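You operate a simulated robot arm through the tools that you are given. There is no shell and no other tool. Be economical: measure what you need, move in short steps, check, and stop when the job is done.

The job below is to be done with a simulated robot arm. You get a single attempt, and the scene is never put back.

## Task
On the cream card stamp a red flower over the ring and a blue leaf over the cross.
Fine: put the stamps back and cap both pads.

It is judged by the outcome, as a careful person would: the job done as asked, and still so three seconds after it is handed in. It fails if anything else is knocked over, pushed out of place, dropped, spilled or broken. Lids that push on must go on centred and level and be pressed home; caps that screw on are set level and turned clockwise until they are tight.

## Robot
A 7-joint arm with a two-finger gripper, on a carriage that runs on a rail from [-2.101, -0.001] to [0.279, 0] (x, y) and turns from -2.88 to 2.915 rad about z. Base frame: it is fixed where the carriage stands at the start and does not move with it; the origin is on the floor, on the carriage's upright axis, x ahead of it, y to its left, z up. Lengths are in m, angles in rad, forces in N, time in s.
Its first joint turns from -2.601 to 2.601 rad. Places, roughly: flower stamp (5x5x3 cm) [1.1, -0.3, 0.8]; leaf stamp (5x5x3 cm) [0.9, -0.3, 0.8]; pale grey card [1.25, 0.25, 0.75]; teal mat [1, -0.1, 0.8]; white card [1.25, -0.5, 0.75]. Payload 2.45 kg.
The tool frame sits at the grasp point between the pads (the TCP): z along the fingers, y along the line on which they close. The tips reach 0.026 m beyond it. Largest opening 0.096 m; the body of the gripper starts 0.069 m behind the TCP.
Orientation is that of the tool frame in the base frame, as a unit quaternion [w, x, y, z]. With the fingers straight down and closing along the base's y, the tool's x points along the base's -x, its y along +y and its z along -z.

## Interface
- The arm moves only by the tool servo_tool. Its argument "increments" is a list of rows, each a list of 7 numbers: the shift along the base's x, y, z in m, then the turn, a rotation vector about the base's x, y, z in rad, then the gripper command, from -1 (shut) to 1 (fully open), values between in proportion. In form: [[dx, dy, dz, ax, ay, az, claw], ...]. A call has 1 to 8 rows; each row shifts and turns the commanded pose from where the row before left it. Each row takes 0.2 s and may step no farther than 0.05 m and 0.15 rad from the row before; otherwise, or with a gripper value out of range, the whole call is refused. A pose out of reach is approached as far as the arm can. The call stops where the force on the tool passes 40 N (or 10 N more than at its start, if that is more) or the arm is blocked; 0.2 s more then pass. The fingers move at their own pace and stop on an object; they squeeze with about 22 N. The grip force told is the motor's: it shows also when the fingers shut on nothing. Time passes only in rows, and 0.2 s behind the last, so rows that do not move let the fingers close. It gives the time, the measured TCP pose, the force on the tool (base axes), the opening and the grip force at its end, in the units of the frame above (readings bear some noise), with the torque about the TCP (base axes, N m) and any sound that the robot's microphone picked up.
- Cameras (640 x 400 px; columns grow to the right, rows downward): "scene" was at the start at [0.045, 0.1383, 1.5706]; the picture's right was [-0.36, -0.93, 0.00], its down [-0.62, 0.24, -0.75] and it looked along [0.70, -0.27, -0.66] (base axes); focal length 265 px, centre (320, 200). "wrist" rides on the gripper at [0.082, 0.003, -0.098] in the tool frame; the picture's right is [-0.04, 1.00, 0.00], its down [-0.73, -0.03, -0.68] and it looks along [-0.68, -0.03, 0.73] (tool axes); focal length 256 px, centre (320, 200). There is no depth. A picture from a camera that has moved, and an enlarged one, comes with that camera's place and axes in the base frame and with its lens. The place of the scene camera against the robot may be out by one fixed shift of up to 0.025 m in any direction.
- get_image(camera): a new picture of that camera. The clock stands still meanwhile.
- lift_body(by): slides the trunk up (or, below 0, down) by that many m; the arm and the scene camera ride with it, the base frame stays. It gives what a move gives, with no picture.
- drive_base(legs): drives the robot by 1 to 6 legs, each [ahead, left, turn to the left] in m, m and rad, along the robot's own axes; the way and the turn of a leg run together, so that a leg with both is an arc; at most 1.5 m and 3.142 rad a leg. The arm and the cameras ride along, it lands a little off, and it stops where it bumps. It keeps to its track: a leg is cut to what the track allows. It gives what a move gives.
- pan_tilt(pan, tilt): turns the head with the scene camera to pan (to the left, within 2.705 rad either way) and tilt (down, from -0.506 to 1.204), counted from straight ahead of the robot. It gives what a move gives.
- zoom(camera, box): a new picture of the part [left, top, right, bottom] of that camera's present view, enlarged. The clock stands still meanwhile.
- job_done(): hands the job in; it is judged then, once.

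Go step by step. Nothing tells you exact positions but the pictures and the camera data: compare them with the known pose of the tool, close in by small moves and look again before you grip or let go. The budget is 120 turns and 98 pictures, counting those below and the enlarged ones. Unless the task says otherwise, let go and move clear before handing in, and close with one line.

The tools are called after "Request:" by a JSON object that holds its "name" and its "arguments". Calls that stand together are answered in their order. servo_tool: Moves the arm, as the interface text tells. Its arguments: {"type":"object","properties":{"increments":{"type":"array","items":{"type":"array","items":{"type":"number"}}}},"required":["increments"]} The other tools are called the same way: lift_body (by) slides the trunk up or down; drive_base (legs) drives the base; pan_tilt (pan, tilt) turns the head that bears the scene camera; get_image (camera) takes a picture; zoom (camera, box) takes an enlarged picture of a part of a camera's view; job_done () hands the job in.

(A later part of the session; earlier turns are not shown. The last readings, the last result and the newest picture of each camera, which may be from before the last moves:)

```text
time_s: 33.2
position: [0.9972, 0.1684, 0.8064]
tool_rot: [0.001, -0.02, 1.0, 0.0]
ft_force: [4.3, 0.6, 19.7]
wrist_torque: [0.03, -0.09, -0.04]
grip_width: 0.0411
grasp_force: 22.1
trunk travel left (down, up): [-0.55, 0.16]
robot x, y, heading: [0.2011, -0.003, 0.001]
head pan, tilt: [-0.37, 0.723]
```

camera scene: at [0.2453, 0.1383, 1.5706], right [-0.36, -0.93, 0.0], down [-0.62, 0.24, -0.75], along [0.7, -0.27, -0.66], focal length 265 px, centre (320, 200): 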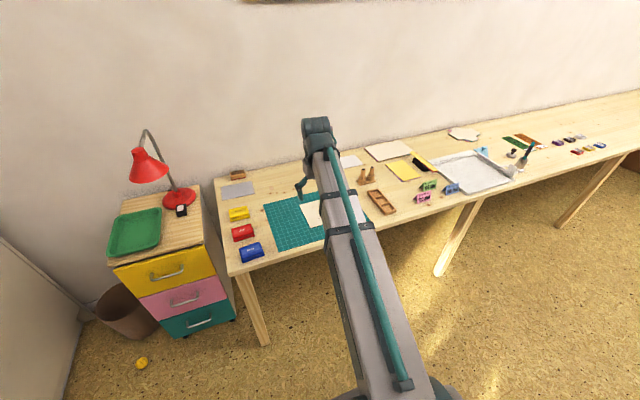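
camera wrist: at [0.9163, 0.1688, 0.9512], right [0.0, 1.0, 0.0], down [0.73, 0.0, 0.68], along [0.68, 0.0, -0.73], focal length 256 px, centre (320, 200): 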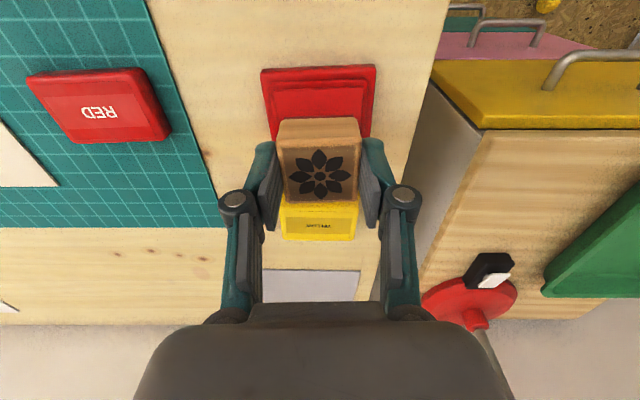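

Pressed with ~20 N on the ink. Lift and carry to the ring.

Request:
{"name": "servo_tool", "arguments": {"increments": [[0, 0, 0, 0, 0, 0, -1], [0, 0, 0.02, 0, 0, 0, -1], [0, 0, 0.04, 0, 0, 0, -1], [0.0065, -0.0445, 0, 0, 0, -0.006, -1], [0.0065, -0.0445, 0, 0, 0, -0.006, -1], [0.0065, -0.0445, 0, 0, 0, -0.006, -1], [0.0065, -0.0445, 0, 0, 0, -0.006, -1], [0.0065, -0.0445, 0, 0, 0, -0.006, -1]]}}

Request:
{"name": "servo_tool", "arguments": {"increments": [[0.0065, -0.0445, 0, 0, 0, -0.005, -1], [0.006, -0.0448, 0, 0, 0, -0.005, -1], [0, 0, 0, 0, 0, 0, -1]]}}

Request:
{"name": "get_image", "arguments": {"camera": "wrist"}}

```text
time_s: 35.0
position: [1.0307, -0.0541, 0.8646]
tool_rot: [0.0, -0.005, 1.0, 0.0]
ft_force: [0.3, -0.5, -0.5]
wrist_torque: [0.04, 0.03, 0.04]
grip_width: 0.0412
grasp_force: 21.3
trunk travel left (down, up): [-0.55, 0.16]
robot x, y, heading: [0.1993, -0.0026, -0.002]
head pan, tilt: [-0.37, 0.723]
```

```text
time_s: 35.8
position: [1.0435, -0.1444, 0.8637]
tool_rot: [0.0, 0.0, 1.0, 0.0]
ft_force: [-0.1, 0.4, -0.1]
wrist_torque: [0.04, 0.01, -0.03]
grip_width: 0.0409
grasp_force: 22.4
trunk travel left (down, up): [-0.55, 0.16]
robot x, y, heading: [0.1989, 0.0008, 0.004]
head pan, tilt: [-0.37, 0.723]
```

```text
60 pictures are left
camera wrist: at [0.9616, -0.1401, 0.963], right [0.04, 1.0, 0.0], down [0.73, -0.03, 0.68], along [0.68, -0.03, -0.73], focal length 256 px, centre (320, 200)
```

wrist: 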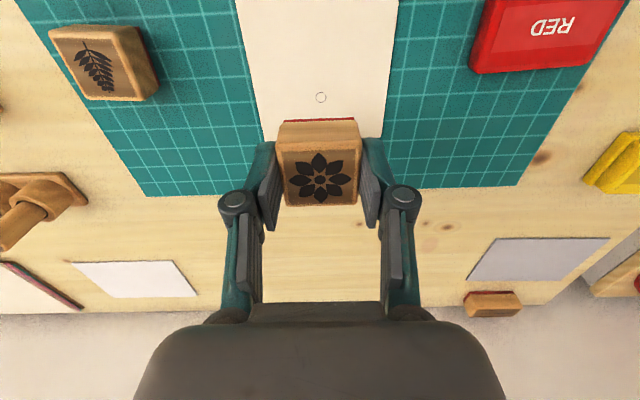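

Ring is right under the stamp. Descend.

Request:
{"name": "servo_tool", "arguments": {"increments": [[0, 0, -0.04, 0, 0, 0, -1], [0, 0, -0.022, 0, 0, 0, -1], [0, 0, -0.006, 0, 0, 0, -1], [0, 0, 0, 0, 0, 0, -1]]}}

```text
time_s: 36.8
position: [1.0428, -0.1438, 0.7957]
tool_rot: [0.0, 0.0, 1.0, 0.0]
ft_force: [-0.2, 1.3, -0.3]
wrist_torque: [-0.01, 0.04, 0.06]
grip_width: 0.0409
grasp_force: 21.9
trunk travel left (down, up): [-0.55, 0.16]
robot x, y, heading: [0.1973, -0.0006, 0.001]
head pan, tilt: [-0.37, 0.723]
```

Request:
{"name": "servo_tool", "arguments": {"increments": [[0, 0, -0.0025, 0, 0, 0, -1], [0, 0, -0.0015, 0, 0, 0, -1], [0, 0, 0, 0, 0, 0, -1]]}}

```text
time_s: 37.6
position: [1.0424, -0.1422, 0.7922]
tool_rot: [0.0, -0.001, 1.0, -0.001]
ft_force: [0.2, -0.5, -0.1]
wrist_torque: [-0.03, -0.02, 0.02]
grip_width: 0.0406
grasp_force: 21.8
trunk travel left (down, up): [-0.55, 0.16]
robot x, y, heading: [0.1948, 0.0033, -0.003]
head pan, tilt: [-0.37, 0.723]
```

Request:
{"name": "servo_tool", "arguments": {"increments": [[0, 0, -0.0015, 0, 0, 0, -1], [0, 0, -0.0015, 0, 0, 0, -1], [0, 0, 0, 0, 0, 0, -1]]}}

```text
time_s: 38.4
position: [1.042, -0.1428, 0.7914]
tool_rot: [0.001, -0.001, 1.0, -0.001]
ft_force: [1.6, 0.1, 14.5]
wrist_torque: [0.01, 0.07, 0.02]
grip_width: 0.0409
grasp_force: 22.0
trunk travel left (down, up): [-0.55, 0.16]
robot x, y, heading: [0.2001, 0.0023, -0.0]
head pan, tilt: [-0.37, 0.723]
```

Contact at 14 N; press slightly more, then lift straight and look.

Request:
{"name": "servo_tool", "arguments": {"increments": [[0, 0, -0.001, 0, 0, 0, -1], [0, 0, 0, 0, 0, 0, -1], [0, 0, 0.01, 0, 0, 0, -1], [0, 0, 0.03, 0, 0, 0, -1], [0, 0, 0.03, 0, 0, 0, -1], [0.013, -0.045, 0, 0, 0, -0.018, -1], [0.013, -0.045, 0, 0, 0, -0.018, -1], [0.0136, -0.0456, 0, 0, 0, -0.019, -1]]}}

Request:
{"name": "get_image", "arguments": {"camera": "wrist"}}

Request:
{"name": "zoom", "arguments": {"camera": "wrist", "box": [430, 0, 590, 110]}}

```text
time_s: 40.2
position: [1.0827, -0.2793, 0.8589]
tool_rot: [-0.001, 0.028, 1.0, 0.0]
ft_force: [-0.3, 0.2, 0.2]
wrist_torque: [0.02, 0.01, -0.01]
grip_width: 0.0411
grasp_force: 22.4
trunk travel left (down, up): [-0.55, 0.16]
robot x, y, heading: [0.1998, 0.0011, 0.003]
head pan, tilt: [-0.37, 0.723]
```

```text
59 pictures are left
camera wrist: at [1.0011, -0.2714, 0.9577], right [0.1, 1.0, 0.0], down [0.73, -0.07, 0.68], along [0.68, -0.07, -0.73], focal length 256 px, centre (320, 200)
```

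wrist: 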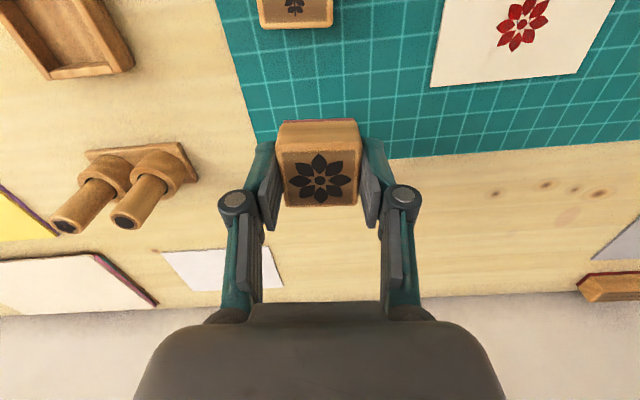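

```text
3.64 times, centred on (510, 55) of wrist
camera zoom: at [1.0011, -0.2714, 0.9577], right [0.1, 1.0, 0.0], down [0.73, -0.07, 0.68], along [0.68, -0.07, -0.73], focal length 931 px, centre (-371, 727)
```

zoom: 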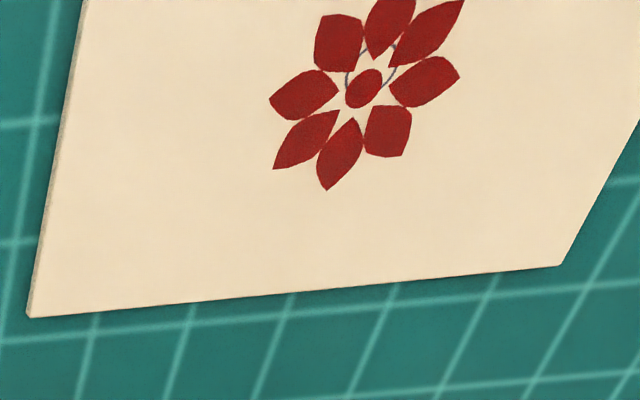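

The red flower printed cleanly over the ring. Now set the stamp back at its home.

Request:
{"name": "servo_tool", "arguments": {"increments": [[0, 0, -0.04, 0, 0, 0, -1], [0, 0, -0.022, 0, 0, 0, -1], [0, 0, -0.004, 0, 0, 0, -1], [0, 0, 0, 0, 0, 0, -1]]}}

```text
time_s: 41.2
position: [1.0809, -0.2794, 0.7921]
tool_rot: [0.0, 0.028, 1.0, -0.001]
ft_force: [-0.3, -0.9, 0.2]
wrist_torque: [-0.02, -0.04, 0.01]
grip_width: 0.0409
grasp_force: 22.2
trunk travel left (down, up): [-0.55, 0.16]
robot x, y, heading: [0.1965, -0.0012, 0.002]
head pan, tilt: [-0.37, 0.723]
```

Request:
{"name": "servo_tool", "arguments": {"increments": [[0, 0, -0.001, 0, 0, 0, -1], [0, 0, -0.001, 0, 0, 0, -1], [0, 0, -0.001, 0, 0, 0, -1], [0, 0, 0, 0, 0, 0, -1]]}}

```text
time_s: 42.2
position: [1.0824, -0.2797, 0.7896]
tool_rot: [0.001, 0.027, 1.0, -0.002]
ft_force: [-0.3, 0.4, -0.2]
wrist_torque: [0.0, 0.02, -0.02]
grip_width: 0.0408
grasp_force: 22.2
trunk travel left (down, up): [-0.55, 0.16]
robot x, y, heading: [0.1998, -0.0006, 0.002]
head pan, tilt: [-0.37, 0.723]
```

Request:
{"name": "servo_tool", "arguments": {"increments": [[0, 0, -0.001, 0, 0, 0, -1], [0, 0, -0.001, 0, 0, 0, -1], [0, 0, 0, 0, 0, 0, -1]]}}

```text
time_s: 43.0
position: [1.0823, -0.2784, 0.7885]
tool_rot: [0.002, 0.028, 1.0, -0.001]
ft_force: [0.9, 0.5, 8.6]
wrist_torque: [0.03, -0.03, 0.02]
grip_width: 0.0408
grasp_force: 21.4
trunk travel left (down, up): [-0.55, 0.16]
robot x, y, heading: [0.1996, 0.0008, -0.0]
head pan, tilt: [-0.37, 0.723]
```

Touching the mat; release, rise, and move to the leaf stamp.

Request:
{"name": "servo_tool", "arguments": {"increments": [[0, 0, 0.0005, 0, 0, 0, 0.2], [0, 0, 0, 0, 0, 0, 1], [0, 0, 0, 0, 0, 0, 1], [0, 0, 0.045, 0, 0, 0, 1], [0, 0, 0.04, 0, 0, 0, 1], [-0.048, 0, 0, 0, 0, 0.02, 1], [-0.048, 0, 0, 0, 0, 0.02, 1], [-0.048, -0.005, 0, 0, 0, 0.015, 1]]}}

Request:
{"name": "servo_tool", "arguments": {"increments": [[-0.045, 0, 0, 0, 0, 0, 1], [0, 0, 0, 0, 0, 0, 1]]}}

Request:
{"name": "get_image", "arguments": {"camera": "wrist"}}

Request:
{"name": "zoom", "arguments": {"camera": "wrist", "box": [240, 110, 400, 210]}}

```text
time_s: 44.8
position: [0.937, -0.2846, 0.8738]
tool_rot: [0.0, 0.0, 1.0, -0.001]
ft_force: [-1.5, 0.0, 0.1]
wrist_torque: [-0.02, 0.01, 0.0]
grip_width: 0.096
grasp_force: 0.1
trunk travel left (down, up): [-0.55, 0.16]
robot x, y, heading: [0.1997, -0.0002, -0.003]
head pan, tilt: [-0.37, 0.723]
```

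```text
time_s: 45.4
position: [0.8921, -0.2829, 0.8747]
tool_rot: [-0.001, 0.0, 1.0, 0.0]
ft_force: [0.3, -0.3, 0.5]
wrist_torque: [-0.02, 0.02, -0.01]
grip_width: 0.0961
grasp_force: 0.0
trunk travel left (down, up): [-0.55, 0.16]
robot x, y, heading: [0.2002, -0.0019, -0.003]
head pan, tilt: [-0.37, 0.723]
```

```text
57 pictures are left
camera wrist: at [0.8112, -0.2795, 0.9725], right [0.04, 1.0, 0.0], down [0.73, -0.03, 0.68], along [0.68, -0.03, -0.73], focal length 256 px, centre (320, 200)
```

wrist: 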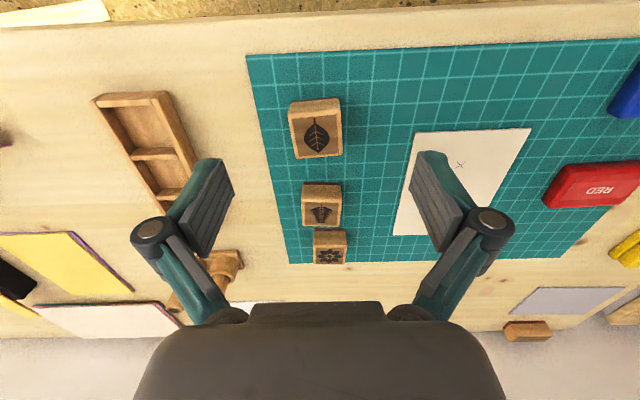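

```text
4.00 times, centred on (320, 160) of wrist
camera zoom: at [0.8112, -0.2795, 0.9725], right [0.04, 1.0, 0.0], down [0.73, -0.03, 0.68], along [0.68, -0.03, -0.73], focal length 1024 px, centre (320, 360)
```

zoom: 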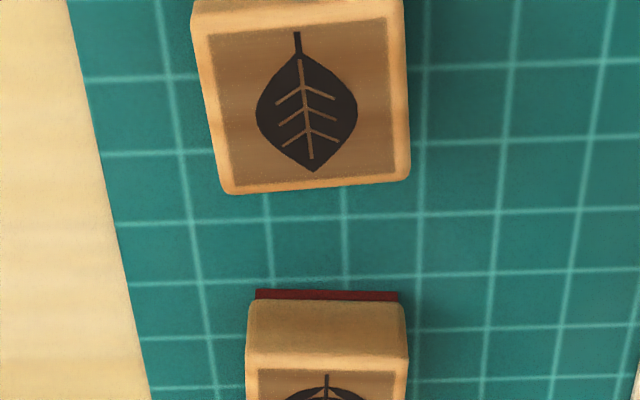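

Leaf stamp centre ≈(0.917,-0.287), yaw ≈+0.07. Align and descend.

Request:
{"name": "servo_tool", "arguments": {"increments": [[0.025, -0.0038, 0, 0, 0, 0.07, 1], [0, 0, -0.043, 0, 0, 0, 1], [0, 0, -0.0405, 0, 0, 0, 1], [0, 0, 0, 0, 0, 0, 1]]}}

Request:
{"name": "get_image", "arguments": {"camera": "wrist"}}

```text
time_s: 46.4
position: [0.9191, -0.2856, 0.7897]
tool_rot: [0.001, -0.034, 0.999, -0.001]
ft_force: [-0.3, -0.4, 0.8]
wrist_torque: [0.01, 0.01, 0.04]
grip_width: 0.096
grasp_force: 0.1
trunk travel left (down, up): [-0.55, 0.16]
robot x, y, heading: [0.1973, -0.0012, -0.006]
head pan, tilt: [-0.37, 0.723]
```

```text
55 pictures are left
camera wrist: at [0.837, -0.2888, 0.8882], right [-0.03, 1.0, 0.0], down [0.73, 0.02, 0.68], along [0.68, 0.02, -0.73], focal length 256 px, centre (320, 200)
```

wrist: 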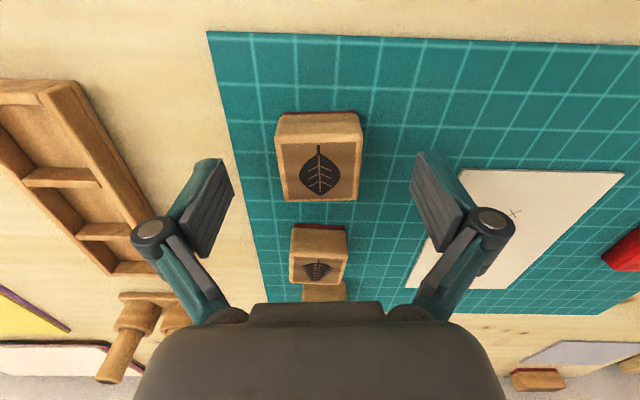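

Aligned. Grip and lift.

Request:
{"name": "servo_tool", "arguments": {"increments": [[0, 0, 0.0005, 0, 0, 0, 0], [0, 0, 0, 0, 0, 0, -1], [0, 0, 0, 0, 0, 0, -1], [0, 0, 0, 0, 0, 0, -1]]}}

```text
time_s: 47.4
position: [0.9174, -0.2873, 0.7911]
tool_rot: [0.0, -0.035, 0.999, 0.0]
ft_force: [0.5, -0.3, -0.2]
wrist_torque: [-0.02, 0.02, -0.03]
grip_width: 0.0411
grasp_force: 21.5
trunk travel left (down, up): [-0.55, 0.16]
robot x, y, heading: [0.2009, 0.0002, -0.002]
head pan, tilt: [-0.37, 0.723]
```

Request:
{"name": "servo_tool", "arguments": {"increments": [[0, 0, 0.02, 0, 0, 0, -1], [0, 0, 0.045, 0, 0, 0, -1], [0, 0, 0.025, 0, 0, 0, -1], [-0.00264, 0.0442, 0, 0, 0, -0.001, -1], [-0.00264, 0.0442, 0, 0, 0, -0.001, -1], [-0.00264, 0.0442, 0, 0, 0, -0.001, -1], [-0.00264, 0.0442, 0, 0, 0, -0.001, -1], [-0.00264, 0.0442, 0, 0, 0, -0.001, -1]]}}

Request:
{"name": "servo_tool", "arguments": {"increments": [[-0.00264, 0.0442, 0, 0, 0, -0.001, -1], [-0.00264, 0.0442, 0, 0, 0, -0.001, -1], [-0.00264, 0.0442, 0, 0, 0, -0.001, -1], [-0.00264, 0.0442, 0, 0, 0, -0.001, -1], [-0.00264, 0.0442, 0, 0, 0, -0.001, -1], [0, 0, -0.04, 0, 0, 0, -1], [0, 0, -0.02, 0, 0, 0, -1], [0, 0, 0, 0, 0, 0, -1]]}}

Request:
{"name": "get_image", "arguments": {"camera": "wrist"}}

```text
time_s: 49.2
position: [0.9049, -0.0663, 0.8808]
tool_rot: [-0.001, -0.033, 0.999, -0.001]
ft_force: [0.0, -0.1, -0.6]
wrist_torque: [-0.03, 0.02, 0.01]
grip_width: 0.041
grasp_force: 21.5
trunk travel left (down, up): [-0.55, 0.16]
robot x, y, heading: [0.1986, 0.0035, -0.001]
head pan, tilt: [-0.37, 0.723]
```

```text
time_s: 51.0
position: [0.8919, 0.154, 0.8207]
tool_rot: [0.001, -0.03, 1.0, -0.001]
ft_force: [0.1, 0.1, -1.4]
wrist_torque: [-0.02, 0.01, 0.0]
grip_width: 0.0409
grasp_force: 21.8
trunk travel left (down, up): [-0.55, 0.16]
robot x, y, heading: [0.2034, 0.001, -0.003]
head pan, tilt: [-0.37, 0.723]
```

```text
54 pictures are left
camera wrist: at [0.8105, 0.1532, 0.9186], right [-0.02, 1.0, 0.0], down [0.73, 0.01, 0.68], along [0.68, 0.01, -0.73], focal length 256 px, centre (320, 200)
```

wrist: 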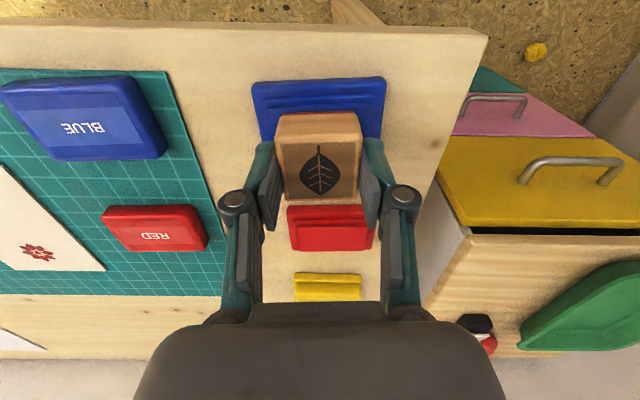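

Over the blue pad. Press down gently (contact expected at z≈0.8065).

Request:
{"name": "servo_tool", "arguments": {"increments": [[0, 0, -0.009, 0, 0, 0, -1], [0, 0, -0.004, 0, 0, 0, -1], [0, 0, -0.002, 0, 0, 0, -1], [0, 0, -0.0012, 0, 0, 0, -1], [0, 0, 0, 0, 0, 0, -1]]}}

```text
time_s: 52.2
position: [0.8912, 0.1533, 0.8056]
tool_rot: [0.001, -0.029, 1.0, 0.0]
ft_force: [2.9, -0.4, 19.7]
wrist_torque: [-0.02, -0.07, 0.0]
grip_width: 0.041
grasp_force: 22.5
trunk travel left (down, up): [-0.55, 0.16]
robot x, y, heading: [0.2028, -0.002, -0.001]
head pan, tilt: [-0.37, 0.723]
```

Inked. Lift and carry to the cross.

Request:
{"name": "servo_tool", "arguments": {"increments": [[0, 0, 0.02, 0, 0, 0, -1], [0, 0, 0.04, 0, 0, 0, -1], [0.0111, -0.0426, 0, 0, 0, -0.0086, -1], [0.0111, -0.0426, 0, 0, 0, -0.0086, -1], [0.0111, -0.0426, 0, 0, 0, -0.0086, -1], [0.0111, -0.0426, 0, 0, 0, -0.0086, -1], [0.0111, -0.0426, 0, 0, 0, -0.0086, -1], [0.0111, -0.0426, 0, 0, 0, -0.0086, -1]]}}

Request:
{"name": "servo_tool", "arguments": {"increments": [[0.0114, -0.0424, 0, 0, 0, -0.0084, -1], [0, 0, -0.02, 0, 0, 0, -1], [0, 0, 0, 0, 0, 0, -1]]}}

Request:
{"name": "get_image", "arguments": {"camera": "wrist"}}

```text
time_s: 54.0
position: [0.9585, -0.1013, 0.862]
tool_rot: [0.0, -0.004, 1.0, 0.0]
ft_force: [0.3, -0.1, 0.4]
wrist_torque: [-0.03, -0.02, 0.01]
grip_width: 0.041
grasp_force: 22.1
trunk travel left (down, up): [-0.55, 0.16]
robot x, y, heading: [0.1988, -0.0007, 0.006]
head pan, tilt: [-0.37, 0.723]
```

```text
time_s: 54.8
position: [0.9707, -0.1442, 0.8433]
tool_rot: [0.001, 0.0, 1.0, -0.001]
ft_force: [0.1, 0.1, 0.3]
wrist_torque: [0.0, 0.01, -0.02]
grip_width: 0.0409
grasp_force: 22.1
trunk travel left (down, up): [-0.55, 0.16]
robot x, y, heading: [0.1991, -0.0024, 0.002]
head pan, tilt: [-0.37, 0.723]
```

```text
53 pictures are left
camera wrist: at [0.8881, -0.1402, 0.9417], right [0.04, 1.0, 0.0], down [0.73, -0.03, 0.68], along [0.68, -0.03, -0.73], focal length 256 px, centre (320, 200)
```

wrist: 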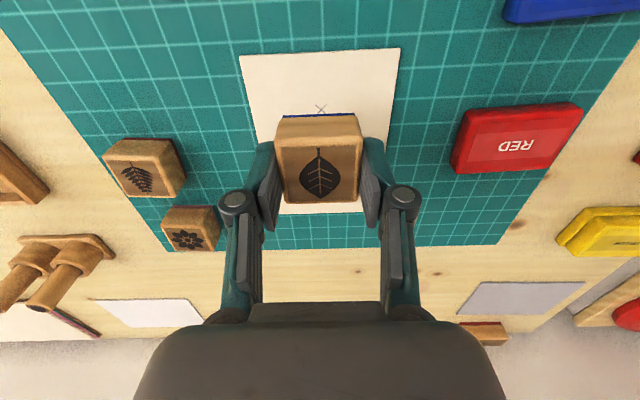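

Cross is under the stamp. Descend.

Request:
{"name": "servo_tool", "arguments": {"increments": [[-0.0007, 0, -0.03, 0, 0, 0, -1], [0, 0, -0.015, 0, 0, 0, -1], [0, 0, -0.004, 0, 0, 0, -1], [0, 0, 0, 0, 0, 0, -1]]}}

Request:
{"name": "servo_tool", "arguments": {"increments": [[0, 0, -0.0015, 0, 0, 0, -1], [0, 0, -0.001, 0, 0, 0, -1], [0, 0, 0, 0, 0, 0, -1]]}}

```text
time_s: 55.8
position: [0.9685, -0.1439, 0.7942]
tool_rot: [0.0, 0.0, 1.0, -0.001]
ft_force: [-0.4, -0.7, -0.4]
wrist_torque: [0.0, 0.01, 0.0]
grip_width: 0.041
grasp_force: 22.0
trunk travel left (down, up): [-0.55, 0.16]
robot x, y, heading: [0.202, -0.0015, 0.002]
head pan, tilt: [-0.37, 0.723]
```

```text
time_s: 56.6
position: [0.9686, -0.1438, 0.7921]
tool_rot: [0.001, -0.001, 1.0, -0.001]
ft_force: [0.5, -0.7, 0.1]
wrist_torque: [-0.02, 0.01, 0.0]
grip_width: 0.0411
grasp_force: 21.9
trunk travel left (down, up): [-0.55, 0.16]
robot x, y, heading: [0.2013, -0.0003, -0.005]
head pan, tilt: [-0.37, 0.723]
```

Request:
{"name": "servo_tool", "arguments": {"increments": [[0, 0, -0.0015, 0, 0, 0, -1], [0, 0, -0.001, 0, 0, 0, -1], [0, 0, 0, 0, 0, 0, -1]]}}

```text
time_s: 57.4
position: [0.9698, -0.1439, 0.7904]
tool_rot: [0.0, 0.0, 1.0, -0.001]
ft_force: [1.6, -0.5, 6.7]
wrist_torque: [0.0, -0.01, 0.03]
grip_width: 0.041
grasp_force: 21.8
trunk travel left (down, up): [-0.55, 0.16]
robot x, y, heading: [0.2, -0.0012, 0.001]
head pan, tilt: [-0.37, 0.723]
```

Request:
{"name": "servo_tool", "arguments": {"increments": [[0, 0, -0.0015, 0, 0, 0, -1], [0, 0, 0, 0, 0, 0, -1], [0, 0, 0.01, 0, 0, 0, -1], [0, 0, 0.03, 0, 0, 0, -1], [0, 0, 0.03, 0, 0, 0, -1], [-0.0127, -0.036, 0, 0, 0, 0.0175, -1], [-0.0127, -0.036, 0, 0, 0, 0.0175, -1], [-0.0127, -0.036, 0, 0, 0, 0.0175, -1]]}}

Request:
{"name": "servo_tool", "arguments": {"increments": [[-0.0128, -0.036, 0, 0, 0, 0.0175, -1], [0, 0, 0, 0, 0, 0, -1]]}}

Request:
{"name": "get_image", "arguments": {"camera": "wrist"}}

```text
time_s: 59.2
position: [0.9312, -0.2523, 0.8583]
tool_rot: [0.001, -0.026, 1.0, 0.0]
ft_force: [-0.4, 0.3, -0.2]
wrist_torque: [-0.01, -0.01, -0.01]
grip_width: 0.0412
grasp_force: 22.6
trunk travel left (down, up): [-0.55, 0.16]
robot x, y, heading: [0.1978, -0.002, 0.001]
head pan, tilt: [-0.37, 0.723]
```

```text
time_s: 59.8
position: [0.9192, -0.2884, 0.8581]
tool_rot: [0.0, -0.036, 0.999, 0.0]
ft_force: [1.0, -0.3, -0.4]
wrist_torque: [0.02, -0.03, -0.03]
grip_width: 0.0408
grasp_force: 21.4
trunk travel left (down, up): [-0.55, 0.16]
robot x, y, heading: [0.1976, 0.0004, -0.001]
head pan, tilt: [-0.37, 0.723]
```

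```text
52 pictures are left
camera wrist: at [0.8368, -0.2912, 0.9564], right [-0.03, 1.0, 0.0], down [0.73, 0.02, 0.68], along [0.68, 0.02, -0.73], focal length 256 px, centre (320, 200)
```

wrist: 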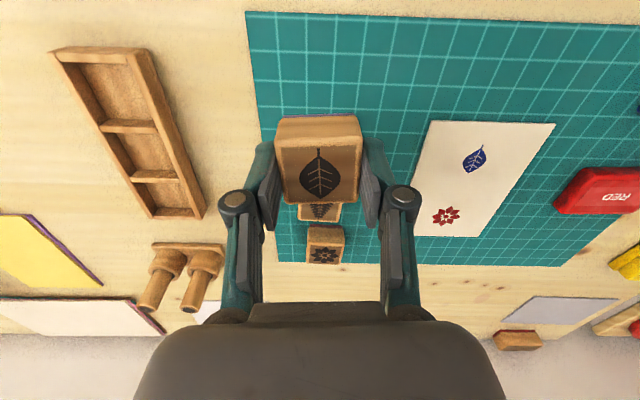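

Both prints look good. Lower the leaf stamp at its home.

Request:
{"name": "servo_tool", "arguments": {"increments": [[0, 0, -0.04, 0, 0, 0, -1], [0, 0, -0.024, 0, 0, 0, -1], [0, 0, -0.004, 0, 0, 0, -1], [0, 0, -0.0015, 0, 0, 0, -1], [0, 0, 0, 0, 0, 0, -1]]}}

Request:
{"name": "zoom", "arguments": {"camera": "wrist", "box": [380, 130, 640, 300]}}

```text
time_s: 61.0
position: [0.9193, -0.2877, 0.7879]
tool_rot: [-0.001, -0.035, 0.999, -0.001]
ft_force: [-1.0, 0.5, 0.4]
wrist_torque: [0.01, -0.03, -0.04]
grip_width: 0.0412
grasp_force: 21.2
trunk travel left (down, up): [-0.55, 0.16]
robot x, y, heading: [0.1986, -0.0017, 0.003]
head pan, tilt: [-0.37, 0.723]
```

```text
2.35 times, centred on (510, 215) of wrist
camera zoom: at [0.837, -0.2898, 0.8871], right [-0.03, 1.0, 0.0], down [0.73, 0.02, 0.68], along [0.68, 0.02, -0.73], focal length 602 px, centre (-127, 165)
```

zoom: 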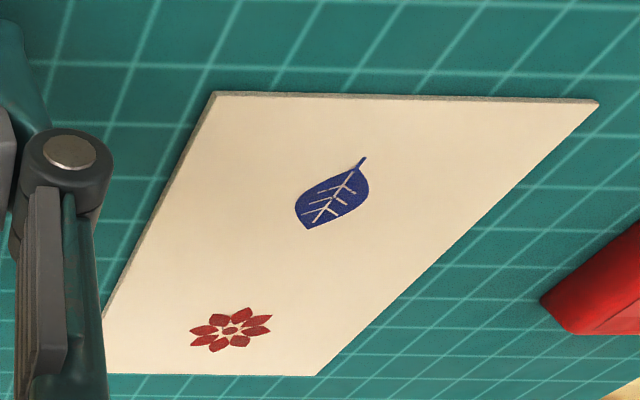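

Request:
{"name": "servo_tool", "arguments": {"increments": [[0, 0, -0.001, 0, 0, 0, -1], [0, 0, -0.001, 0, 0, 0, -1], [0, 0, 0, 0, 0, 0, -1]]}}

```text
time_s: 61.8
position: [0.918, -0.2881, 0.7881]
tool_rot: [0.001, -0.035, 0.999, -0.001]
ft_force: [3.6, -2.1, 18.3]
wrist_torque: [0.0, -0.03, -0.01]
grip_width: 0.0412
grasp_force: 21.7
trunk travel left (down, up): [-0.55, 0.16]
robot x, y, heading: [0.2004, -0.0025, -0.003]
head pan, tilt: [-0.37, 0.723]
```

Seated. Release, rise and go to the blue lid.

Request:
{"name": "servo_tool", "arguments": {"increments": [[0, 0, 0.001, 0, 0, 0, 0.2], [0, 0, 0, 0, 0, 0, 1], [0, 0, 0, 0, 0, 0, 1], [0, 0, 0.045, 0, 0, 0, 1], [0, 0, 0.04, 0, 0, 0, 1], [-0.004, 0.049, 0, 0, 0, -0.002, 1], [-0.004, 0.049, 0, 0, 0, -0.002, 1], [-0.004, 0.049, 0, 0, 0, -0.002, 1]]}}

Request:
{"name": "servo_tool", "arguments": {"increments": [[-0.004, 0.049, 0, 0, 0, -0.002, 1], [-0.004, 0.049, 0, 0, 0, -0.002, 1], [-0.007, 0.048, 0, 0, 0, -0.002, 1], [0, 0, 0, 0, 0, 0, 1]]}}

Request:
{"name": "get_image", "arguments": {"camera": "wrist"}}

Request:
{"name": "zoom", "arguments": {"camera": "wrist", "box": [240, 30, 400, 130]}}

```text
time_s: 63.6
position: [0.9052, -0.1393, 0.8732]
tool_rot: [0.0, -0.031, 1.0, -0.001]
ft_force: [0.1, 0.9, 0.1]
wrist_torque: [0.01, 0.01, 0.03]
grip_width: 0.096
grasp_force: 0.1
trunk travel left (down, up): [-0.55, 0.16]
robot x, y, heading: [0.1984, -0.0004, -0.002]
head pan, tilt: [-0.37, 0.723]
```

```text
time_s: 64.6
position: [0.8919, 0.0067, 0.8726]
tool_rot: [-0.001, -0.029, 1.0, 0.0]
ft_force: [0.1, 0.1, 0.2]
wrist_torque: [-0.03, 0.0, -0.03]
grip_width: 0.0961
grasp_force: 0.0
trunk travel left (down, up): [-0.55, 0.16]
robot x, y, heading: [0.1963, -0.0038, 0.001]
head pan, tilt: [-0.37, 0.723]
```

```text
50 pictures are left
camera wrist: at [0.81, 0.0055, 0.9714], right [-0.02, 1.0, 0.0], down [0.73, 0.01, 0.68], along [0.68, 0.01, -0.73], focal length 256 px, centre (320, 200)
```

wrist: 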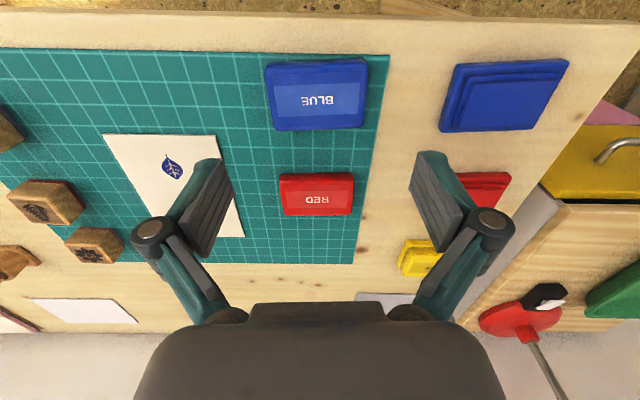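

```text
4.00 times, centred on (320, 80) of wrist
camera zoom: at [0.81, 0.0055, 0.9714], right [-0.02, 1.0, 0.0], down [0.73, 0.01, 0.68], along [0.68, 0.01, -0.73], focal length 1024 px, centre (320, 680)
```

zoom: 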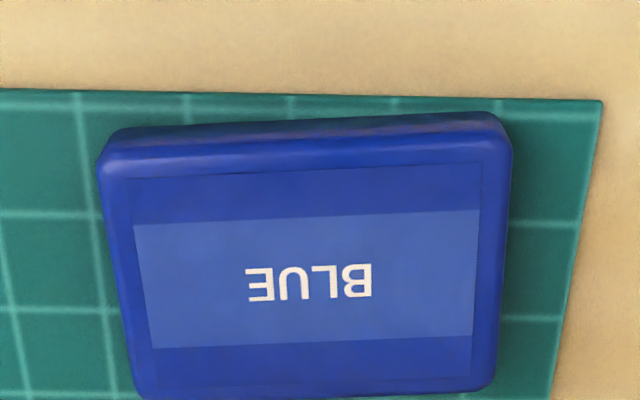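

Lid is as I left it. Descend and grip at the same relative place.

Request:
{"name": "servo_tool", "arguments": {"increments": [[0, -0.001, -0.045, 0, 0, 0, 1], [0, 0, -0.042, 0, 0, 0, 1], [0, 0, 0, 0, 0, 0, 1]]}}

Request:
{"name": "get_image", "arguments": {"camera": "wrist"}}

```text
time_s: 65.4
position: [0.8914, 0.0059, 0.7857]
tool_rot: [0.001, -0.028, 1.0, -0.002]
ft_force: [-0.3, 0.1, 0.3]
wrist_torque: [0.0, -0.04, 0.04]
grip_width: 0.0961
grasp_force: 0.1
trunk travel left (down, up): [-0.55, 0.16]
robot x, y, heading: [0.2031, 0.0025, -0.0]
head pan, tilt: [-0.37, 0.723]
```

```text
48 pictures are left
camera wrist: at [0.8107, 0.0037, 0.8846], right [-0.02, 1.0, 0.0], down [0.73, 0.01, 0.68], along [0.68, 0.01, -0.73], focal length 256 px, centre (320, 200)
```

wrist: 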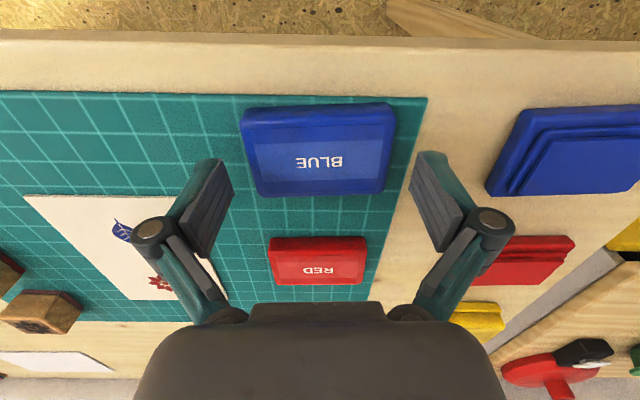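

Request:
{"name": "servo_tool", "arguments": {"increments": [[0, 0, -0.0015, 0, 0, 0, 1], [0, 0, 0, 0, 0, 0, 0], [0, 0, 0, 0, 0, 0, -1], [0, 0, 0, 0, 0, 0, -1], [0, 0, 0, 0, 0, 0, -1], [0, 0, 0.02, 0, 0, 0, -1], [0, 0, 0.045, 0, 0, 0, -1], [0, 0, 0, 0, 0, 0, -1]]}}

Request:
{"name": "servo_tool", "arguments": {"increments": [[0, 0.05, 0, 0, 0, 0, -1], [0, 0.05, 0, 0, 0, 0, -1], [0, 0.0485, 0, 0, 0, 0, -1], [0, 0, -0.03, 0, 0, 0, -1], [0, 0, 0, 0, 0, 0, -1]]}}

Request:
{"name": "get_image", "arguments": {"camera": "wrist"}}

Request:
{"name": "zoom", "arguments": {"camera": "wrist", "box": [230, 60, 410, 210]}}

```text
time_s: 67.2
position: [0.8934, 0.0043, 0.8499]
tool_rot: [-0.001, -0.03, 1.0, -0.001]
ft_force: [0.3, 0.9, 0.4]
wrist_torque: [0.02, 0.01, -0.01]
grip_width: 0.0759
grasp_force: 21.9
trunk travel left (down, up): [-0.55, 0.16]
robot x, y, heading: [0.1985, 0.001, -0.003]
head pan, tilt: [-0.37, 0.723]
```

```text
time_s: 68.4
position: [0.8928, 0.1527, 0.8187]
tool_rot: [-0.001, -0.028, 1.0, 0.0]
ft_force: [0.7, 0.1, 0.2]
wrist_torque: [0.03, -0.01, -0.01]
grip_width: 0.0762
grasp_force: 21.6
trunk travel left (down, up): [-0.55, 0.16]
robot x, y, heading: [0.1988, 0.0047, -0.001]
head pan, tilt: [-0.37, 0.723]
```

```text
47 pictures are left
camera wrist: at [0.8107, 0.1516, 0.9178], right [-0.02, 1.0, 0.0], down [0.73, 0.01, 0.68], along [0.68, 0.01, -0.73], focal length 256 px, centre (320, 200)
```

wrist: 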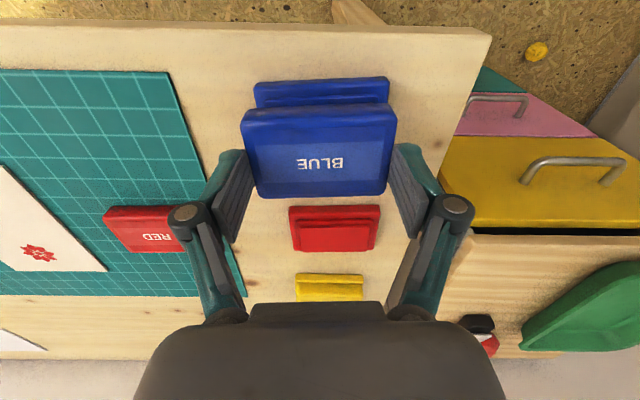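

```text
2.67 times, centred on (320, 135) of wrist
camera zoom: at [0.8107, 0.1516, 0.9178], right [-0.02, 1.0, 0.0], down [0.73, 0.01, 0.68], along [0.68, 0.01, -0.73], focal length 683 px, centre (320, 373)
```

zoom: 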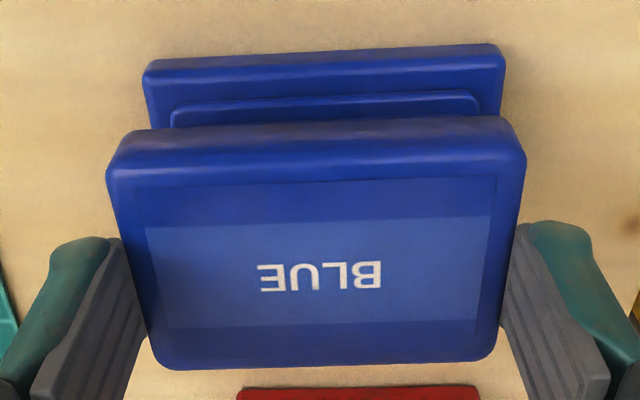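

Lid hovers over its base, about 1 mm off in y; nudge +1 mm and lower.

Request:
{"name": "servo_tool", "arguments": {"increments": [[0, 0.001, -0.012, 0, 0, 0, -1], [0, 0, -0.007, 0, 0, 0, -1], [0, 0, 0, 0, 0, 0, -1]]}}

Request:
{"name": "zoom", "arguments": {"camera": "wrist", "box": [230, 60, 410, 210]}}

```text
time_s: 69.2
position: [0.8921, 0.1534, 0.8008]
tool_rot: [0.0, -0.028, 1.0, -0.001]
ft_force: [0.3, -0.6, 0.2]
wrist_torque: [-0.02, 0.0, -0.03]
grip_width: 0.0761
grasp_force: 21.8
trunk travel left (down, up): [-0.55, 0.16]
robot x, y, heading: [0.2002, -0.0005, -0.002]
head pan, tilt: [-0.37, 0.723]
```

```text
2.67 times, centred on (320, 135) of wrist
camera zoom: at [0.8105, 0.1525, 0.899], right [-0.02, 1.0, 0.0], down [0.73, 0.01, 0.68], along [0.68, 0.01, -0.73], focal length 683 px, centre (320, 373)
```

zoom: 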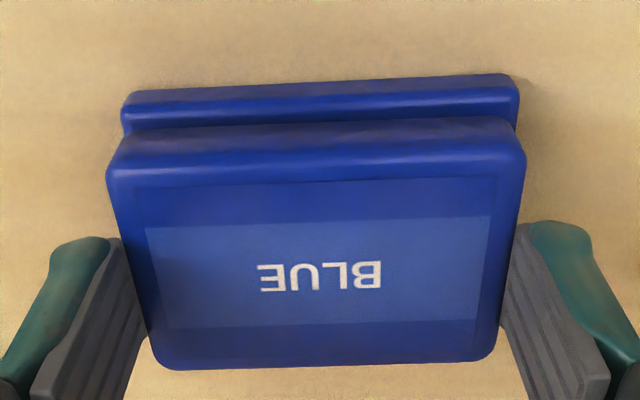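

Nearly aligned; small trims (+0.8 mm y, +0.012 rad yaw), then lower onto the base.

Request:
{"name": "servo_tool", "arguments": {"increments": [[-0.0005, 0.0008, -0.003, 0, 0, 0.012, -1], [0, 0, -0.002, 0, 0, 0, -1], [0, 0, -0.0015, 0, 0, 0, -1], [0, 0, 0, 0, 0, 0, -1]]}}

```text
time_s: 70.2
position: [0.8913, 0.1551, 0.7945]
tool_rot: [0.0, -0.035, 0.999, -0.001]
ft_force: [1.2, 0.8, 3.2]
wrist_torque: [-0.1, -0.03, 0.01]
grip_width: 0.076
grasp_force: 21.9
trunk travel left (down, up): [-0.55, 0.16]
robot x, y, heading: [0.2, 0.0002, -0.002]
head pan, tilt: [-0.37, 0.723]
```

Request:
{"name": "servo_tool", "arguments": {"increments": [[0, 0, -0.0015, 0, 0, 0, -1], [0, 0, -0.0015, 0, 0, 0, -1], [0, 0, -0.001, 0, 0, 0, -1], [0, 0, 0, 0, 0, 0, -1]]}}

Request:
{"name": "zoom", "arguments": {"camera": "wrist", "box": [230, 60, 410, 210]}}

```text
time_s: 71.2
position: [0.8908, 0.1543, 0.7932]
tool_rot: [0.002, -0.035, 0.999, 0.0]
ft_force: [7.9, 2.7, 39.5]
wrist_torque: [0.03, -0.08, 0.0]
grip_width: 0.0767
grasp_force: 21.6
trunk travel left (down, up): [-0.55, 0.16]
robot x, y, heading: [0.1992, 0.0011, -0.004]
head pan, tilt: [-0.37, 0.723]
```

```text
2.67 times, centred on (320, 135) of wrist
camera zoom: at [0.8082, 0.1524, 0.8909], right [-0.03, 1.0, 0.0], down [0.73, 0.02, 0.68], along [0.68, 0.02, -0.73], focal length 683 px, centre (320, 373)
```

zoom: 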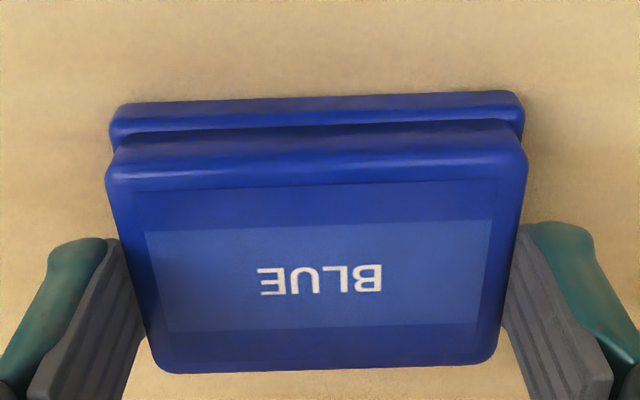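

Load at 39 N, no click heard yet. Release, rise, and press the lid home from above with closed fingers.

Request:
{"name": "servo_tool", "arguments": {"increments": [[0, 0, 0.003, 0, 0, 0, -1], [0, 0, 0, 0, 0, 0, 0.2], [0, 0, 0, 0, 0, 0, 1], [0, 0, 0, 0, 0, 0, 1], [0, 0, 0.04, 0, 0, 0, 1], [0, 0, 0, 0, 0, 0, -1], [0, 0, 0, 0, 0, 0, -1], [0, 0, 0, 0, 0, 0, -1]]}}

Request:
{"name": "zoom", "arguments": {"camera": "wrist", "box": [230, 40, 410, 190]}}

```text
time_s: 73.0
position: [0.8898, 0.1551, 0.833]
tool_rot: [0.0, -0.035, 0.999, -0.001]
ft_force: [0.5, -0.6, -0.3]
wrist_torque: [0.03, -0.03, 0.03]
grip_width: 0.0
grasp_force: 22.0
trunk travel left (down, up): [-0.55, 0.16]
robot x, y, heading: [0.2019, -0.0005, -0.001]
head pan, tilt: [-0.37, 0.723]
heard: snap
```

```text
2.67 times, centred on (320, 115) of wrist
camera zoom: at [0.8091, 0.1529, 0.9324], right [-0.03, 1.0, 0.0], down [0.73, 0.02, 0.68], along [0.68, 0.02, -0.73], focal length 683 px, centre (320, 427)
```

zoom: 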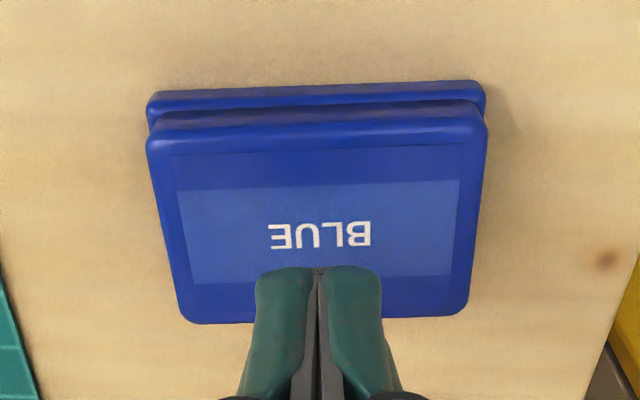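

A snap was heard. Press the top centre to be sure it's home.

Request:
{"name": "servo_tool", "arguments": {"increments": [[0.001, 0, -0.025, 0, 0, 0, -1], [0, 0, -0.004, 0, 0, 0, -1], [0, 0, -0.002, 0, 0, 0, -1], [0, 0, -0.002, 0, 0, 0, -1], [0, 0, 0, 0, 0, 0, -1]]}}

```text
time_s: 74.2
position: [0.8923, 0.1557, 0.8001]
tool_rot: [0.001, -0.035, 0.999, 0.0]
ft_force: [3.8, -1.0, 18.7]
wrist_torque: [-0.03, -0.07, -0.01]
grip_width: 0.0061
grasp_force: 21.9
trunk travel left (down, up): [-0.55, 0.16]
robot x, y, heading: [0.2024, 0.0001, 0.002]
head pan, tilt: [-0.37, 0.723]
```

Request:
{"name": "servo_tool", "arguments": {"increments": [[0, 0, -0.002, 0, 0, 0, -1], [0, 0, -0.0015, 0, 0, 0, -1], [0, 0, 0, 0, 0, 0, -1]]}}

```text
time_s: 74.8
position: [0.8916, 0.1551, 0.8006]
tool_rot: [0.003, -0.035, 0.999, 0.0]
ft_force: [-2.7, -0.6, 23.6]
wrist_torque: [-0.04, 0.17, 0.02]
grip_width: 0.0062
grasp_force: 21.7
trunk travel left (down, up): [-0.55, 0.16]
robot x, y, heading: [0.1996, 0.0005, -0.004]
head pan, tilt: [-0.37, 0.723]
stopped in row 2: the force on the tool passed its limit at 43 N (the readings are from after the stop); the commanded pose is now the measured one
```

Pressed home with 40 N with no further give. Rise, check, and go to the red lid.

Request:
{"name": "servo_tool", "arguments": {"increments": [[0, 0, 0.04, 0, 0, 0, -1], [0, 0, 0.04, 0, 0.005, 0, 1], [0, 0, 0, 0, 0, 0, 1]]}}

Request:
{"name": "zoom", "arguments": {"camera": "wrist", "box": [240, 40, 400, 140]}}

Request:
{"name": "servo_tool", "arguments": {"increments": [[0.026, -0.0376, 0, 0, 0, -0.0075, 1], [0.026, -0.0376, 0, 0, 0, -0.0075, 1], [0.026, -0.0376, 0, 0, 0, -0.0075, 1], [0.0272, -0.0377, 0, 0, 0, -0.0075, 1], [0, 0, -0.04, 0, 0, 0, 1], [0, 0, 0, 0, 0, 0, 1]]}}

Request:
{"name": "get_image", "arguments": {"camera": "wrist"}}

```text
time_s: 75.6
position: [0.8935, 0.1568, 0.8779]
tool_rot: [-0.001, -0.035, 0.999, 0.0]
ft_force: [0.2, -0.2, -0.4]
wrist_torque: [-0.01, -0.01, -0.01]
grip_width: 0.0861
grasp_force: 0.1
trunk travel left (down, up): [-0.55, 0.16]
robot x, y, heading: [0.1986, -0.0031, -0.001]
head pan, tilt: [-0.37, 0.723]
```

```text
4.00 times, centred on (320, 90) of wrist
camera zoom: at [0.8114, 0.1539, 0.9773], right [-0.03, 1.0, 0.0], down [0.74, 0.02, 0.68], along [0.68, 0.02, -0.74], focal length 1024 px, centre (320, 640)
```

zoom: 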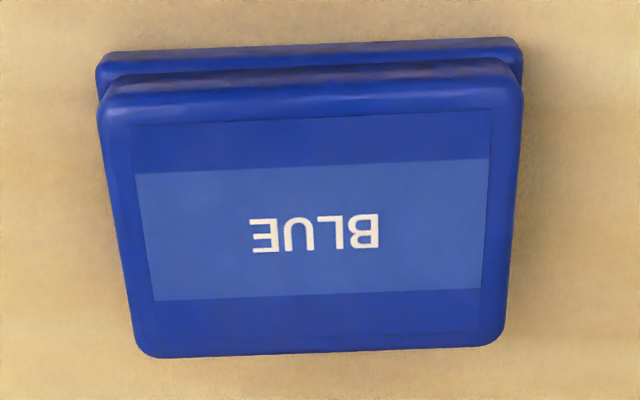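

```text
time_s: 77.0
position: [0.9988, 0.0054, 0.8389]
tool_rot: [0.0, -0.02, 1.0, -0.001]
ft_force: [-0.6, -0.1, -0.3]
wrist_torque: [-0.03, -0.03, -0.02]
grip_width: 0.096
grasp_force: 0.0
trunk travel left (down, up): [-0.55, 0.16]
robot x, y, heading: [0.199, -0.0052, 0.002]
head pan, tilt: [-0.37, 0.723]
```

```text
41 pictures are left
camera wrist: at [0.9171, 0.0047, 0.9376], right [0.0, 1.0, 0.0], down [0.74, 0.0, 0.68], along [0.68, 0.0, -0.74], focal length 256 px, centre (320, 200)
```

wrist: 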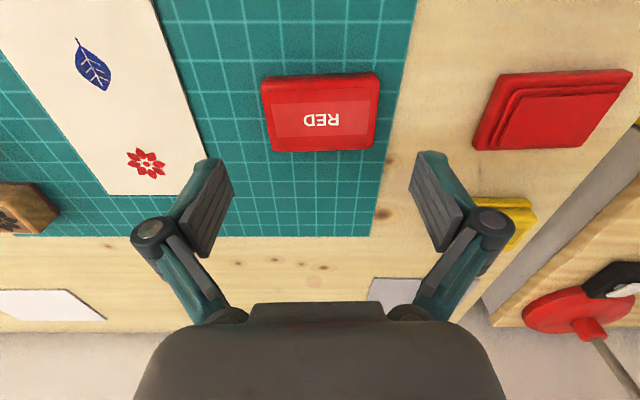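

Blue lid sits level and flush. Now grip the red lid.

Request:
{"name": "servo_tool", "arguments": {"increments": [[-0.0012, 0, -0.03, 0, 0, 0, 1], [0, 0, -0.0235, 0, 0, 0, 1], [0, 0, 0, 0, 0, 0, 1], [0, 0, 0, 0, 0, 0, 0], [0, 0, 0, 0, 0, 0, -1], [0, 0, 0, 0, 0, 0, -1], [0, 0, 0, 0, 0, 0, -1]]}}

Request:
{"name": "get_image", "arguments": {"camera": "wrist"}}

```text
time_s: 78.6
position: [0.9962, 0.0015, 0.7877]
tool_rot: [0.001, -0.019, 1.0, -0.001]
ft_force: [4.3, -13.2, 26.7]
wrist_torque: [0.68, 0.0, -0.17]
grip_width: 0.0685
grasp_force: 21.7
trunk travel left (down, up): [-0.55, 0.16]
robot x, y, heading: [0.1965, 0.0003, -0.002]
head pan, tilt: [-0.37, 0.723]
```

```text
40 pictures are left
camera wrist: at [0.9153, 0.0024, 0.8864], right [0.0, 1.0, 0.0], down [0.73, 0.0, 0.68], along [0.68, 0.0, -0.73], focal length 256 px, centre (320, 200)
```

wrist: 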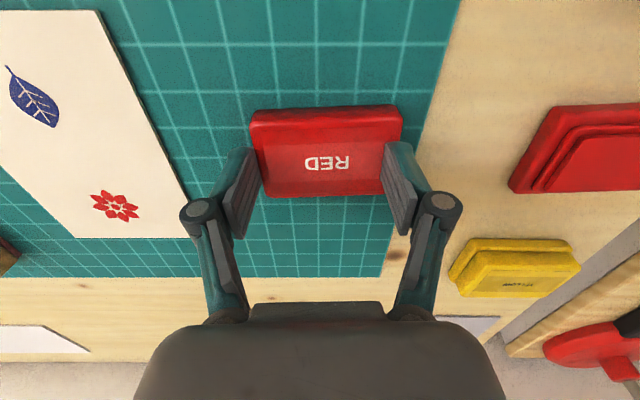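

The grip is uneven (6.9 cm, side force). Open again and look.

Request:
{"name": "servo_tool", "arguments": {"increments": [[0, 0, 0, 0, 0, 0, 0], [0, 0, 0, 0, 0, 0, 1], [0, 0, 0, 0, 0, 0, 1], [0, 0, 0, 0, 0, 0, 1]]}}

Request:
{"name": "get_image", "arguments": {"camera": "wrist"}}

Request:
{"name": "zoom", "arguments": {"camera": "wrist", "box": [220, 90, 420, 240]}}

```text
time_s: 79.6
position: [0.9976, 0.0041, 0.7849]
tool_rot: [-0.001, -0.02, 1.0, 0.001]
ft_force: [-0.7, 0.3, 0.0]
wrist_torque: [0.01, -0.01, -0.02]
grip_width: 0.096
grasp_force: 0.1
trunk travel left (down, up): [-0.55, 0.16]
robot x, y, heading: [0.2003, 0.0012, 0.008]
head pan, tilt: [-0.37, 0.723]
```

```text
39 pictures are left
camera wrist: at [0.9159, 0.0047, 0.8839], right [0.0, 1.0, 0.0], down [0.74, 0.0, 0.68], along [0.68, 0.0, -0.74], focal length 256 px, centre (320, 200)
```

wrist: 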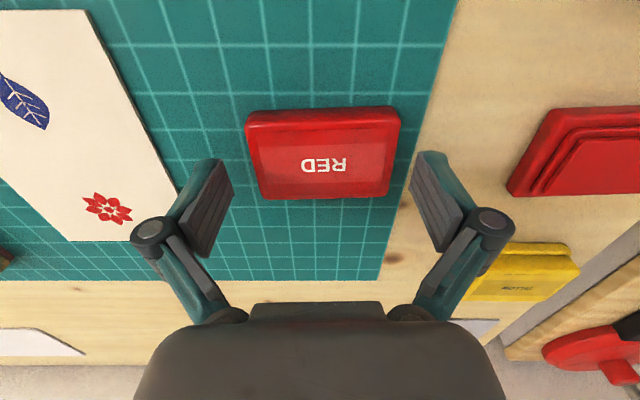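

```text
2.67 times, centred on (320, 165) of wrist
camera zoom: at [0.9159, 0.0047, 0.8839], right [0.0, 1.0, 0.0], down [0.74, 0.0, 0.68], along [0.68, 0.0, -0.74], focal length 683 px, centre (320, 293)
```

zoom: 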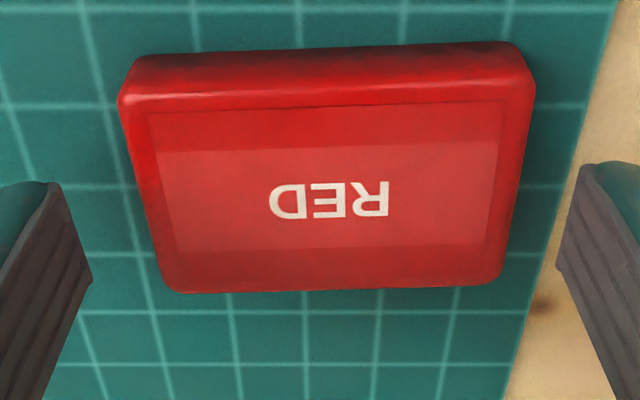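

The lid is flat but ~2 mm to +y of my centre, and my tips were high. Recentre, go 3 mm lower, and close again.

Request:
{"name": "servo_tool", "arguments": {"increments": [[0, 0.002, 0, 0, 0, 0, 1], [0, 0, -0.003, 0, 0, 0, 1], [0, 0, 0, 0, 0, 0, 0.75], [0, 0, 0, 0, 0, 0, 0.62], [0, 0, 0, 0, 0, 0, 0.55], [0, 0, 0, 0, 0, 0, 0.55]]}}

Request:
{"name": "get_image", "arguments": {"camera": "wrist"}}

```text
time_s: 81.0
position: [0.9981, 0.0074, 0.7819]
tool_rot: [-0.001, -0.02, 1.0, -0.001]
ft_force: [0.7, -0.1, 3.3]
wrist_torque: [-0.01, 0.0, 0.02]
grip_width: 0.0773
grasp_force: 22.6
trunk travel left (down, up): [-0.55, 0.16]
robot x, y, heading: [0.201, -0.0006, -0.004]
head pan, tilt: [-0.37, 0.723]
```

```text
37 pictures are left
camera wrist: at [0.916, 0.0065, 0.8814], right [0.0, 1.0, 0.0], down [0.74, 0.0, 0.68], along [0.68, 0.0, -0.74], focal length 256 px, centre (320, 200)
```

wrist: 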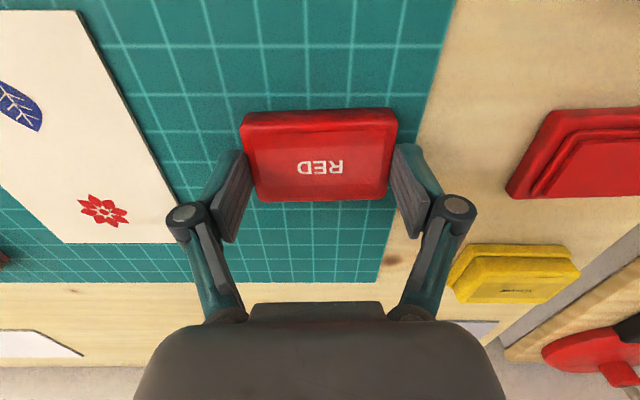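

Request:
{"name": "servo_tool", "arguments": {"increments": [[0, 0, 0, 0, 0, 0, 0.3], [0, 0, 0, 0, 0, 0, -1], [0, 0, 0, 0, 0, 0, -1]]}}

```text
time_s: 81.8
position: [0.9973, 0.0058, 0.7837]
tool_rot: [-0.001, -0.021, 1.0, 0.0]
ft_force: [1.5, -0.5, 5.7]
wrist_torque: [0.02, -0.04, -0.02]
grip_width: 0.0768
grasp_force: 21.9
trunk travel left (down, up): [-0.55, 0.16]
robot x, y, heading: [0.1999, -0.0023, -0.003]
head pan, tilt: [-0.37, 0.723]
```

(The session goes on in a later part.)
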